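You operate a simulated robot arm through the tools that you are given. There is no shell and no other tool. Be economical: measure what you need, move in short steps, check, and stop when the job is done.

The job below is to be done with a simulated robot arm. You get a single attempt, and the scene is never put back.

TASK
Put the dowel on top of the orange pad.

It is judged by the outcome, as a careful person would: the job done as asked, and still so three seconds after it is handed in. It fails if anything else is knocked over, pushed out of place, dropped, spilled or broken.

THE ROBOT
A 7-joint arm with a two-finger parallel gripper, fixed in place. Base frame: the origin is at the foot of the arm, x ahead of it, y to its left, z up; the work surface is at about z = 0. Units: mm, rad, N and s.
With the tool pointing down near the work surface it reaches from about 240 to 620 mm from the base axis. Its first joint turns from -1.152 to 1.152 rad. Payload 2.6 kg.
The TCP is the grasp point between the finger pads, 30 mm short of the fingertips. In the tool frame z runs along the fingers and y along their closing line. The gripper opens to 94 mm. The fingers are 28 mm wide and 10 mm thick; the gripper's body (50 by 96 mm) begins 55 mm behind the TCP.
Orientation is that of the tool frame in the base frame, as [roll, pitch, yaw] about the fixed x, y, z axes, in that order (R = Rz(yaw) Ry(pitch) Rx(roll)). With the fingers straight down and closing along the base's y, the tool's x points along the base's -x, its y along +y and its z along -z.

THE INTERFACE
- The arm moves only by the tool apply_moves. Its argument "motion" is a list of rows, each a list of 7 numbers: the shift along the tool's x, y, z in units of 40 mm (1.0 is 40 mm), then the turn, a rotation vector about the tool's x, y, z in units of 6 degrees (1.0 is 6 degrees), then the gripper command, from -1 (shut) to 1 (fully open), values between in proportion. In form: [[x, y, z, rx, ry, rz, fingers], ...]. A call has 1 to 20 rows; each row shifts and turns the commanded pose from where the row before left it, along the tool's axes as they then stand. A call with a number of a shift or a turn outside -1 to 1 is refused whole. A row lasts 0.2 s, in which the tool goes at most 50 mm and 0.15 rad; a call with a longer step from one row to the next is refused whole, and so is a gripper value outside its range. Where a pose cannot be reached the arm comes as near as it can. A force on the tool above 40 N (or 10 N above the force at the start of the call, whichever is more), or a blocked arm, ends the call early, and 0.2 s more pass. The fingers move at their own pace (about 72 mm/s each) and stop on an object; they squeeze with about 27 N. The grip force told is the motor's: it shows also when the fingers shut on nothing. Time passes only in rows, and 0.2 s behind the last, so rows that do not move let the fingers close. The reply holds the time, the measured pose of the TCP, the force on the tool along the base axes, the opening and the grip force, in the units named above and with some noise, and new pictures: "views" is both (left out), scene, wrist or none.
- Cameras (640 x 400 px; columns grow to the right, rows downward): "scene" is fixed at [65.1, 457.7, 549.1]; the picture's right is [-0.51, -0.86, 0.00], its down [-0.60, 0.36, -0.71] and it looks along [0.61, -0.36, -0.70] (base axes); focal length 310 px, centre (320, 200). "wrist" rides on the gripper at [76, 14, -102] in the tool frame; the picture's right is [-0.18, 0.98, 0.00], its down [-0.75, -0.14, -0.64] and it looks along [-0.63, -0.12, 0.77] (tool axes); focal length 243 px, centre (320, 200).
- probe_pixels(camera, pixels): for up to 12 pixels [column, row] of the newest picture of that camera ("zoom" is the newest enlarged one), the place [x, y, z] in the base frame of the surface seen there, good to about 2 mm, but the place of the scene camera against the robot may be out by one fixed shift of up to 18 mm in any direction. It takes no simulated time.
- zoom(camera, box): a new picture of the part [left, top, right, bottom] of that camera's present view, enlarged. It takes no simulated time.
- close_job(): hands the job in; it is judged then, once.

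Go step by step. Measure first, check grasps and placings, and put right what went wrong. The budget is 60 turns and 170 pictures, counting those below and the enlarged ones. Unless the task says otherwise, let go and move clear before handing in, and close with one line.

The tools are called after "Call:" by a JSON object that holds its "name" and its "arguments". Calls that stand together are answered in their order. apply_moves: Moves the arm, as the interface text tells. Its arguments: {"type":"object","properties":{"motion":{"type":"array","items":{"type":"array","items":{"type":"number"}}},"views":{"type":"string","enum":["both","scene","wrist","none"]}},"required":["motion"]} The other tools are called the same way: probe_pixels (camera, pixels) gives the place of the surface under pixels of a picture; zoom (camera, box) takes an enlarged picture of a part of a camera's view; close_job () hands the job in.

At the start:

```text
t: 0.0
position: [320.0, 160.6, 289.2]
tool_rot: [3.141, -0.001, 3.141]
ft_force: [0.2, -0.5, -0.1]
width: 94.0
grip_force: 0.1
```

scene: 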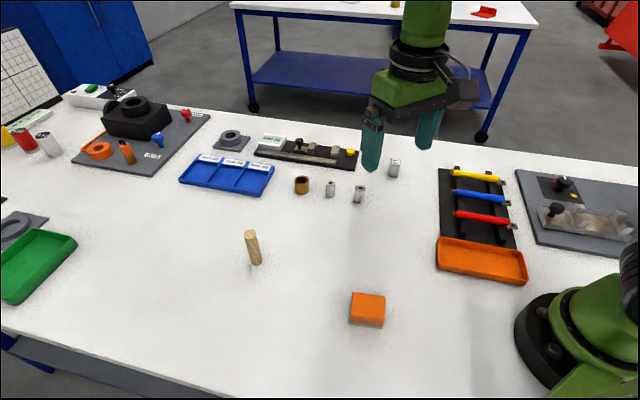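
wrist: 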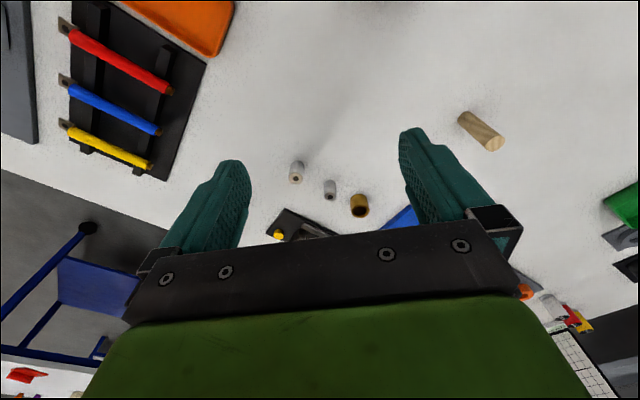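

The scene shows a wooden dowel standing near (253,247) and an orange pad (block) at (367,309). I'll zoom in on both and probe them.

Call:
{"name": "zoom", "arguments": {"camera": "scene", "box": [220, 210, 420, 335]}}

Call:
{"name": "probe_pixels", "arguments": {"camera": "scene", "pixels": [[250, 234], [253, 247], [256, 261], [354, 296], [384, 298], [367, 305], [352, 318], [382, 322], [300, 300], [256, 270]]}}

Call:
{"name": "probe_pixels", "arguments": {"camera": "wrist", "pixels": [[466, 120], [480, 131], [490, 142], [498, 146], [450, 160], [462, 117]]}}

```text
3.20 times, centred on (320, 272) of scene
```

zoom: 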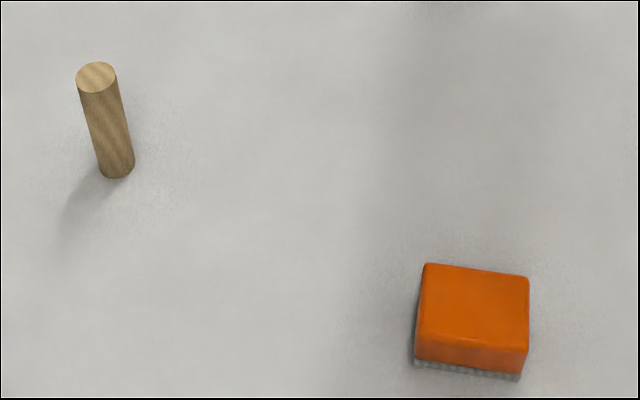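

```text
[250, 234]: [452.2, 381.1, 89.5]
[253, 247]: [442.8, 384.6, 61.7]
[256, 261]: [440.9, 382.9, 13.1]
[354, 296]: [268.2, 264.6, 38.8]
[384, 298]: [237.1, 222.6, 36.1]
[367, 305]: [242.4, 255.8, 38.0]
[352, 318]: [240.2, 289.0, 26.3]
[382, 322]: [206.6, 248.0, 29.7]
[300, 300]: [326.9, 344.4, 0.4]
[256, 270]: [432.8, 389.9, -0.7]
```

```text
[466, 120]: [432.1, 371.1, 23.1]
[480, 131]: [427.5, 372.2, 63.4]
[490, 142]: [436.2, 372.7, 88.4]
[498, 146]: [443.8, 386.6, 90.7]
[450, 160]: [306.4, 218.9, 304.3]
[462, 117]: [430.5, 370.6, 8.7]
```

The dowel stands upright, about 90 mm tall and about 23 mm across. The pad's top is at z≈38. The wrist and scene probes differ by a few mm, so I'll zoom the wrist view on the dowel's top.

Call:
{"name": "zoom", "arguments": {"camera": "wrist", "box": [440, 95, 520, 165]}}

```text
5.71 times, centred on (480, 130) of wrist
```

zoom: 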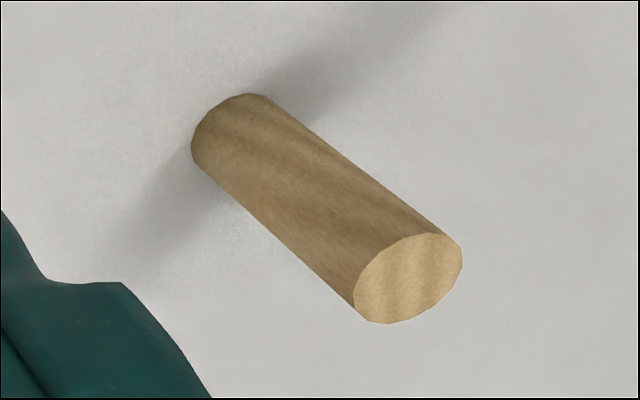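

Call:
{"name": "probe_pixels", "arguments": {"camera": "zoom", "pixels": [[408, 278], [362, 295], [455, 262], [420, 240], [395, 318], [330, 210], [240, 130]]}}

Call:
{"name": "probe_pixels", "arguments": {"camera": "scene", "pixels": [[250, 232], [250, 236], [250, 238], [248, 234], [353, 294], [384, 297], [351, 313], [382, 317], [368, 303]]}}

```text
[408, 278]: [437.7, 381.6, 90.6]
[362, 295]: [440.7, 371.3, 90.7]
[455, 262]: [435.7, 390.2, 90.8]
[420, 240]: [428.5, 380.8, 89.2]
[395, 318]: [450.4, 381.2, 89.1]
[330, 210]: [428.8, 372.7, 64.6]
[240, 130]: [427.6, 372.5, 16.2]
```

```text
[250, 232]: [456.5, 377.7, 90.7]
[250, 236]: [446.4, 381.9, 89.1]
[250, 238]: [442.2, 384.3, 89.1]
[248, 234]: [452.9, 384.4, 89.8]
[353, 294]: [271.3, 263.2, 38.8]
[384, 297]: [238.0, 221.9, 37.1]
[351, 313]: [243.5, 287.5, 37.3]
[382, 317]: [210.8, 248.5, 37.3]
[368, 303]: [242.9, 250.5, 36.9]
```

The dowel's centre is at (438, 381) and its top at z 90. The scene camera reads about +11 mm in x against the wrist. I'll move above the dowel with the gripper open.

Call:
{"name": "apply_moves", "arguments": {"motion": [[-0.421, 0.787, 0.461, 0, 0, 0, 1], [-0.421, 0.787, 0.461, 0, 0, 0, 1], [-0.421, 0.787, 0.461, 0, 0, 0, 1], [-0.421, 0.787, 0.461, 0, 0, 0, 1], [-0.421, 0.787, 0.461, 0, 0, 0, 1], [-0.421, 0.787, 0.461, 0, 0, 0, 1], [-0.421, 0.787, 0.461, 0, 0, 0, 1], [0, 0, 0, 0, 0, 0, 1], [0, 0, 0, 0, 0, 0, 1]]}}

```text
t: 2.0
position: [437.6, 381.3, 159.8]
tool_rot: [-3.14, 0.0, -3.141]
ft_force: [-0.5, 0.6, -0.3]
width: 94.2
grip_force: 0.2
```

scene: 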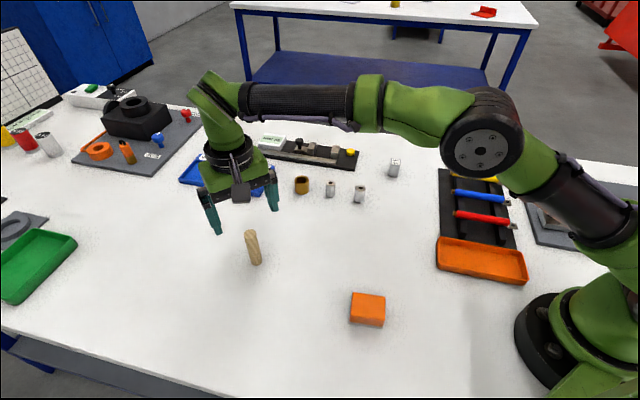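
wrist: 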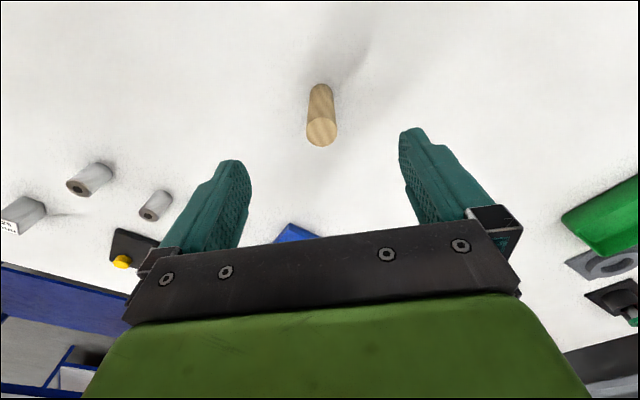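

The dowel's top is at wrist (321,132), between the fingers. I'll check its position from here before going down.

Call:
{"name": "probe_pixels", "arguments": {"camera": "wrist", "pixels": [[321, 132], [308, 133], [335, 131], [321, 119], [322, 144], [321, 100]]}}

```text
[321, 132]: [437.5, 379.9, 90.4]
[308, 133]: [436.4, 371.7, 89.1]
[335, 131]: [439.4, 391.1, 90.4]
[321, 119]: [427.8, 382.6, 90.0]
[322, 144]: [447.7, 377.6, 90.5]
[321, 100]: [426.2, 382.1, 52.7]
```

The centre reads (438, 381), so it is aligned. I'll go down to z≈58.

Call:
{"name": "apply_moves", "arguments": {"motion": [[0, 0, 0.5, 0, 0, 0, 1], [0, 0, 0.5, 0, 0, 0, 1], [0, 0, 0.5, 0, 0, 0, 1], [0, 0, 0.5, 0, 0, 0, 1], [0, 0, 0.55, 0, 0, 0, 1], [0, 0, 0, 0, 0, 0, 1]]}}

```text
t: 3.4
position: [437.8, 380.9, 59.4]
tool_rot: [3.141, 0.0, 3.141]
ft_force: [-0.2, -0.4, 0.9]
width: 93.7
grip_force: 0.1
```

scene: 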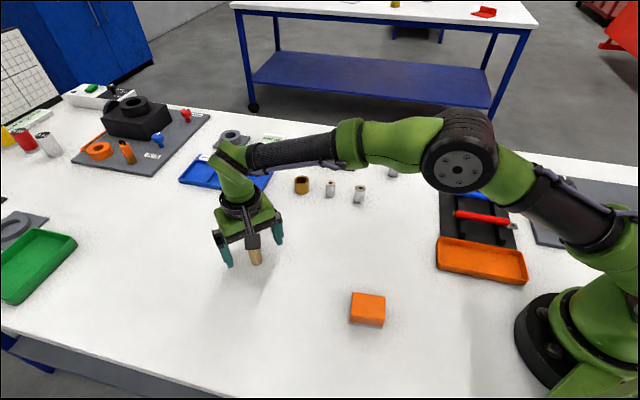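
wrist: 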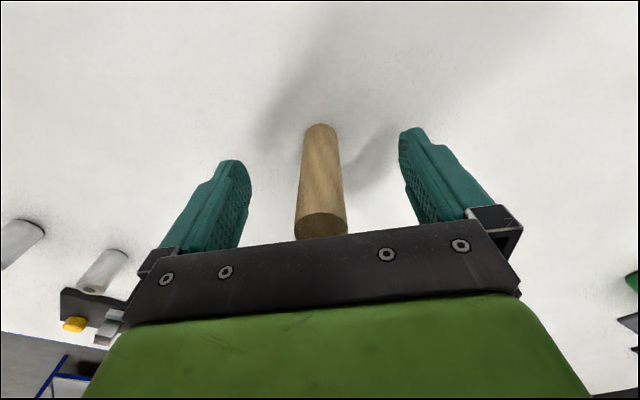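

The dowel sits between the fingers with no contact. I'll close on it.

Call:
{"name": "apply_moves", "arguments": {"motion": [[0, 0, 0, 0, 0, 0, -0.3], [0, 0, 0, 0, 0, 0, -0.3], [0, 0, 0, 0, 0, 0, -1], [0, 0, 0, 0, 0, 0, -1], [0, 0, 0, 0, 0, 0, -1]]}}

```text
t: 4.6
position: [438.6, 382.2, 60.2]
tool_rot: [3.141, -0.001, -3.141]
ft_force: [-0.2, 0.4, -0.9]
width: 22.6
grip_force: 27.0
```

scene: 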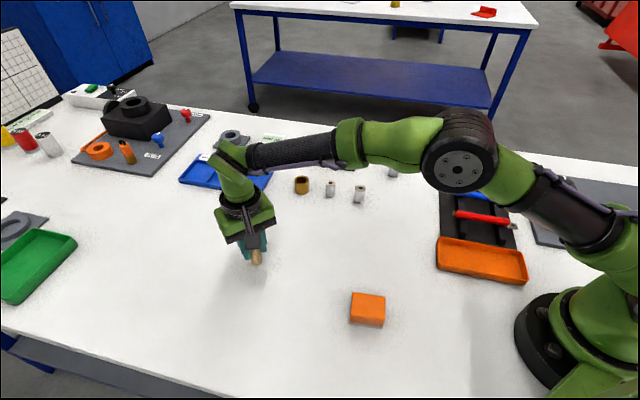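
wrist: 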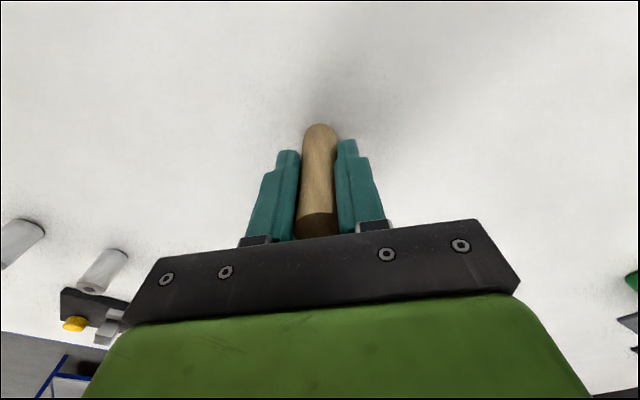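

Gripped firmly (width 22.6, 27 N). I'll lift straight up and carry it toward the pad at a safe height.

Call:
{"name": "apply_moves", "arguments": {"motion": [[0, 0, -0.5, 0, 0, 0, -1], [0, 0, -0.8, 0, 0, 0, -1], [0, 0, -0.9, 0, 0, 0, -1], [0, 0, -0.9, 0, 0, 0, -1], [0.5, -0.3, 0, 0, 0, 0, -1], [0.7, -0.45, 0, 0, 0, 0, -1], [0.7, -0.45, 0, 0, 0, 0, -1], [0.7, -0.45, 0, 0, 0, 0, -1], [0.7, -0.45, 0, 0, 0, 0, -1], [0.7, -0.45, 0, 0, 0, 0, -1], [0.6, -0.45, 0, 0, 0, 0, -1], [0.35, -0.2, 0, 0, 0, 0, -1], [0, 0, 0, 0, 0, 0, -1]]}}

```text
t: 7.4
position: [238.0, 251.8, 184.9]
tool_rot: [3.141, 0.0, -3.141]
ft_force: [0.1, -0.6, -0.1]
width: 22.9
grip_force: 27.4
```

scene: 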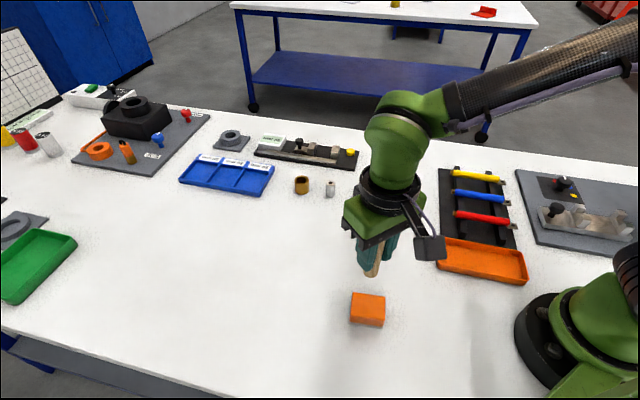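
wrist: 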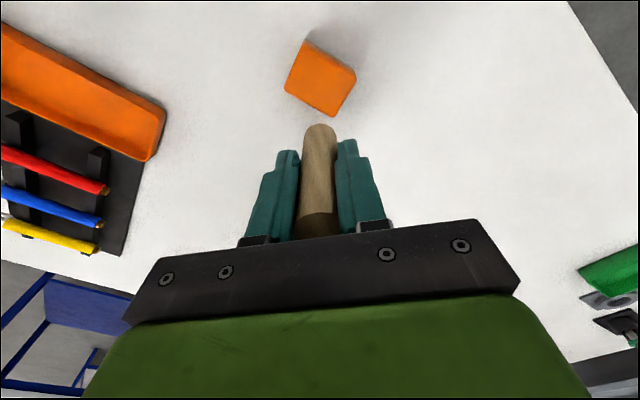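

The pad is visible in the wrist view at about (321,78). I'll measure it and the dowel's lower end.

Call:
{"name": "zoom", "arguments": {"camera": "wrist", "box": [272, 30, 368, 130]}}

Call:
{"name": "probe_pixels", "arguments": {"camera": "wrist", "pixels": [[304, 51], [353, 76], [288, 90], [332, 114], [320, 82], [310, 80], [330, 85], [319, 126], [318, 160], [320, 200]]}}

```text
4.00 times, centred on (320, 80) of wrist
```

zoom: 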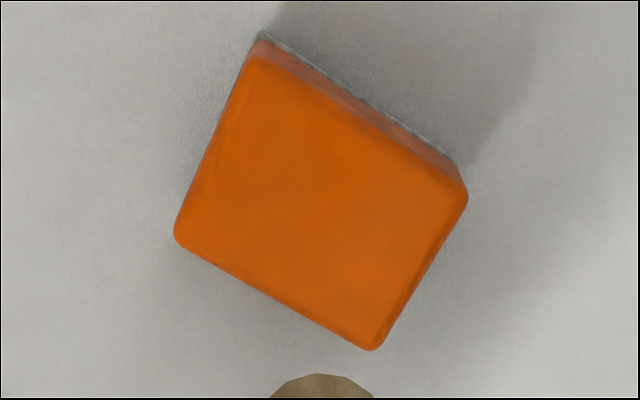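

```text
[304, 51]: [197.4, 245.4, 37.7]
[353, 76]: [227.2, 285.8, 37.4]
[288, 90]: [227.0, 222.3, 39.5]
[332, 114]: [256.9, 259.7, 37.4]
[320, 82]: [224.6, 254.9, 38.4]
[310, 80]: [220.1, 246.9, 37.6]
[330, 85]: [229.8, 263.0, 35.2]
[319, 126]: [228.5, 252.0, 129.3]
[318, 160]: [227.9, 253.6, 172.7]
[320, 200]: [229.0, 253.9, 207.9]
```

The pad's centre is (227, 253) and its top z≈38. The dowel's bottom is about 59.5 mm below the TCP. I'll shift by −11 mm in x and +1.5 mm in y, then descend to just above contact.

Call:
{"name": "apply_moves", "arguments": {"motion": [[0.275, 0.035, 0, 0, 0, 0, -1], [0, 0, 0.5, 0, 0, 0, -1], [0, 0, 0.5, 0, 0, 0, -1], [0, 0, 0.5, 0, 0, 0, -1], [0, 0, 0.4, 0, 0, 0, -1], [0, 0, 0, 0, 0, 0, -1], [0, 0, 0, 0, 0, 0, -1]]}}

```text
t: 9.0
position: [228.4, 255.7, 107.7]
tool_rot: [-3.14, -0.001, -3.141]
ft_force: [-0.5, -0.1, -0.9]
width: 22.9
grip_force: 27.1
```

scene: 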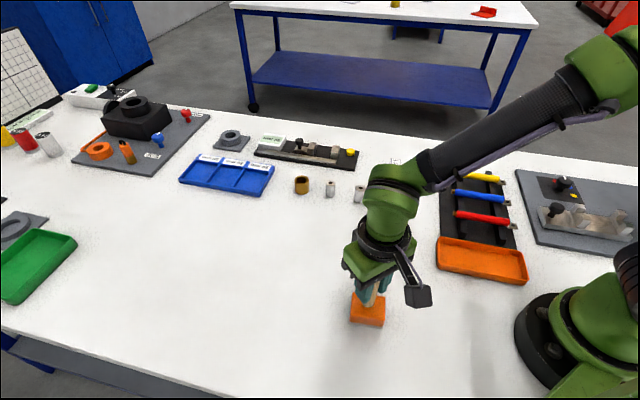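
wrist: 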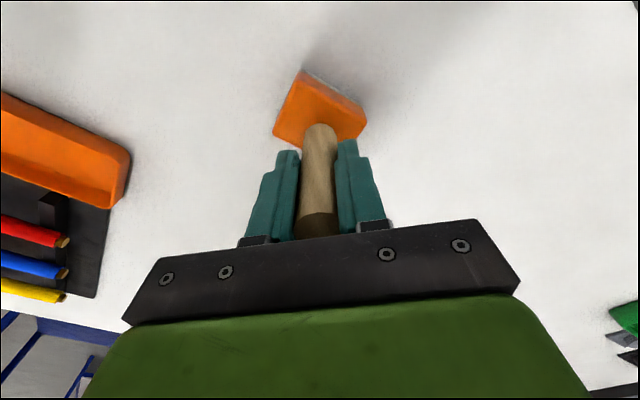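

The dowel's bottom is about 10 mm above the pad and looks centred. I'll lower it gently while watching the force.

Call:
{"name": "apply_moves", "arguments": {"motion": [[0, -0.02, 0.06, 0, 0, 0, -1], [0, 0, 0.06, 0, 0, 0, -1], [0, 0, 0.05, 0, 0, 0, -1], [0, 0, 0, 0, 0, 0, -1]]}}

Call:
{"name": "zoom", "arguments": {"camera": "scene", "box": [320, 250, 420, 340]}}

```text
t: 10.0
position: [229.0, 254.4, 99.6]
tool_rot: [3.14, 0.0, 3.141]
ft_force: [-0.5, -0.1, -0.6]
width: 23.0
grip_force: 27.2
```

scene: 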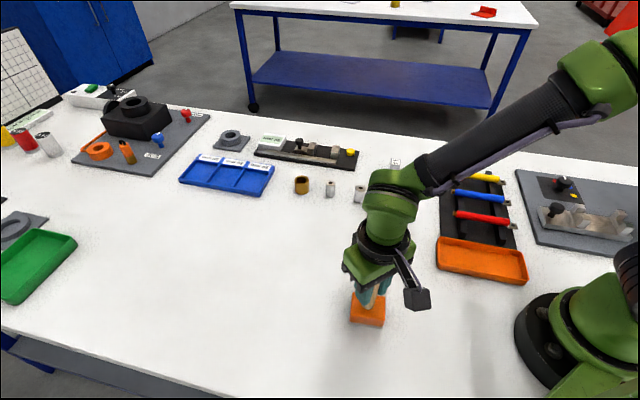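
wrist: 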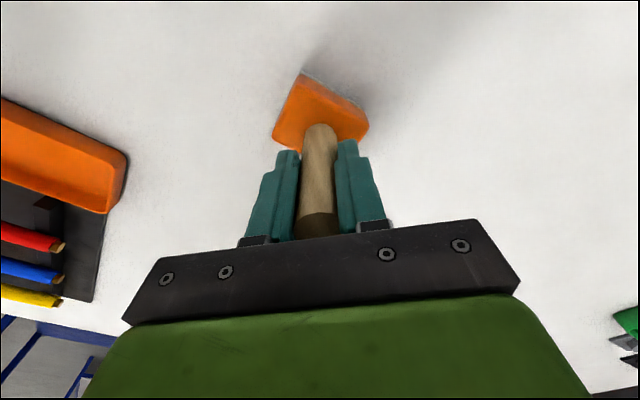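

```text
4.44 times, centred on (370, 295) of scene
```

zoom: 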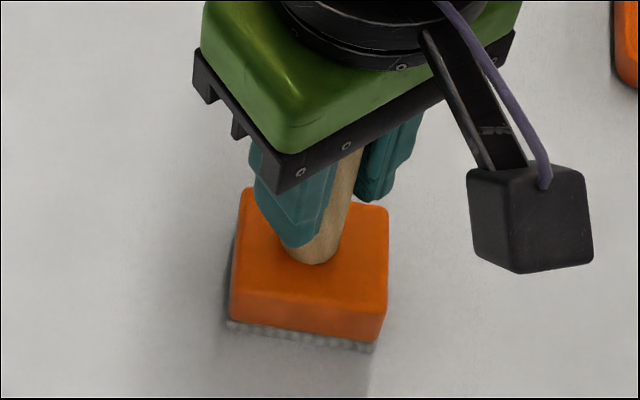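

No contact force yet and the dowel is well centred, so I'll lower in 1 mm steps.

Call:
{"name": "apply_moves", "arguments": {"motion": [[0, 0, 0.03, 0, 0, 0, -1], [0, 0, 0.03, 0, 0, 0, -1], [0, 0, 0, 0, 0, 0, -1]], "views": "none"}}

```text
t: 10.8
position: [228.7, 254.3, 96.4]
tool_rot: [-3.141, 0.0, -3.141]
ft_force: [-0.8, -0.7, 4.8]
width: 23.2
grip_force: 27.2
```

The 4.8 N upward force shows contact at z≈96.4. I'll open gradually, in place.

Call:
{"name": "apply_moves", "arguments": {"motion": [[0, 0, 0, 0, 0, 0, -0.45], [0, 0, 0, 0, 0, 0, -0.35], [0, 0, 0, 0, 0, 0, -0.1], [0, 0, 0, 0, 0, 0, 0.3], [0, 0, 0, 0, 0, 0, 0.6], [0, 0, 0, 0, 0, 0, 0.6]]}}

Call:
{"name": "zoom", "arguments": {"camera": "scene", "box": [320, 250, 420, 340]}}

```text
t: 12.2
position: [228.3, 253.4, 96.9]
tool_rot: [3.141, 0.0, -3.141]
ft_force: [0.4, 0.8, 0.5]
width: 75.1
grip_force: 0.0
```

scene: 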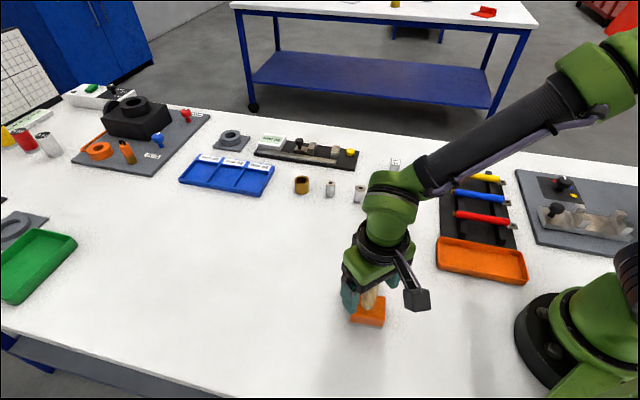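
wrist: 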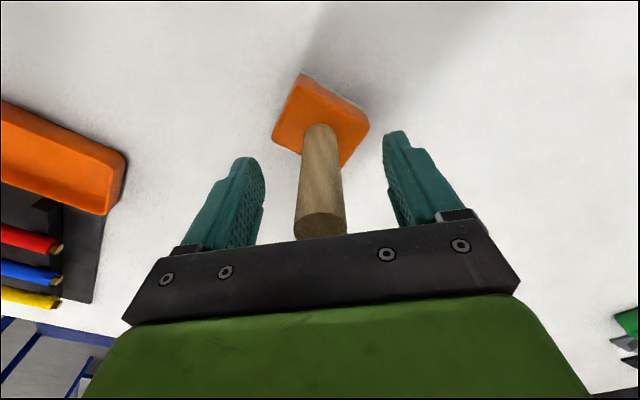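

```text
4.44 times, centred on (370, 295) of scene
```

zoom: 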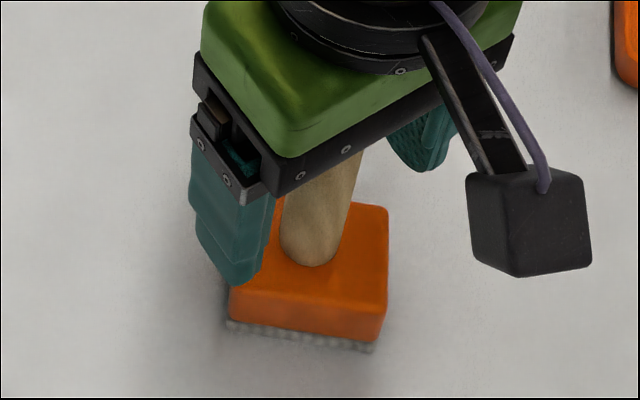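

The dowel stands free on the pad with clearance on both sides. I'll raise the gripper straight up, clear of its top, and then move away.

Call:
{"name": "apply_moves", "arguments": {"motion": [[0, 0, -0.3, 0, 0, 0, 0.6], [0, 0, -0.6, 0, 0, 0, 0.6], [0, 0, -0.8, 0, 0, 0, 0.6], [0, 0, -0.9, 0, 0, 0, 0.6], [0, 0, -0.9, 0, 0, 0, 0.6], [-0.6, -0.5, -0.3, 0, 0, 0, 0.6], [-0.8, -0.6, 0, 0, 0, 0, 0.6], [-0.8, -0.6, 0, 0, 0, 0, 0.6], [0, 0, 0, 0, 0, 0, 0.6], [0, 0, 0, 0, 0, 0, 0.6]]}}

Call:
{"name": "zoom", "arguments": {"camera": "scene", "box": [320, 250, 420, 340]}}

```text
t: 14.4
position: [316.0, 186.2, 250.2]
tool_rot: [-3.14, 0.0, 3.14]
ft_force: [0.4, 0.7, -0.7]
width: 75.1
grip_force: 0.0
```

scene: 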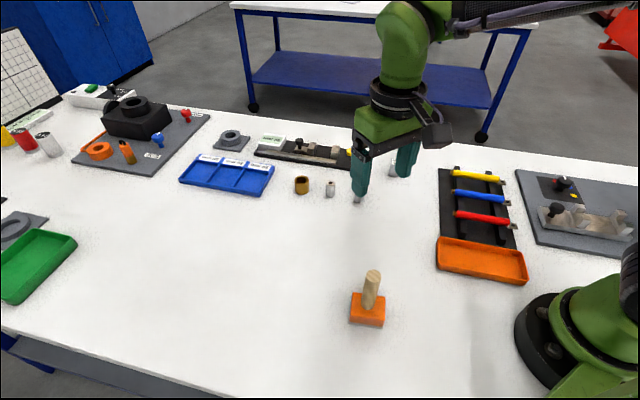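
wrist: 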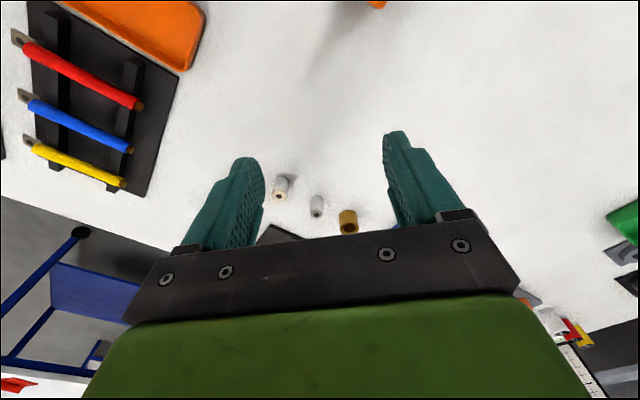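

```text
4.44 times, centred on (370, 295) of scene
```

zoom: 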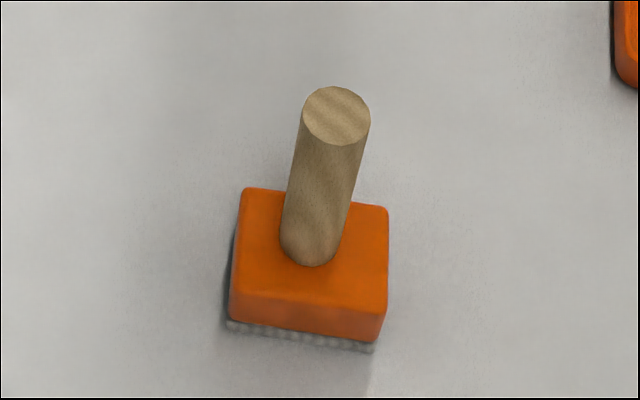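

The dowel stands upright near the middle of the pad, at scene (371,290). The pad hasn't moved, nothing else was disturbed, and the arm is clear, so I'll hand it in.

Call:
{"name": "close_job", "arguments": {}}

```text
The job is handed in.
```

The dowel is standing upright on top of the orange pad, released, with the arm clear and nothing else disturbed.
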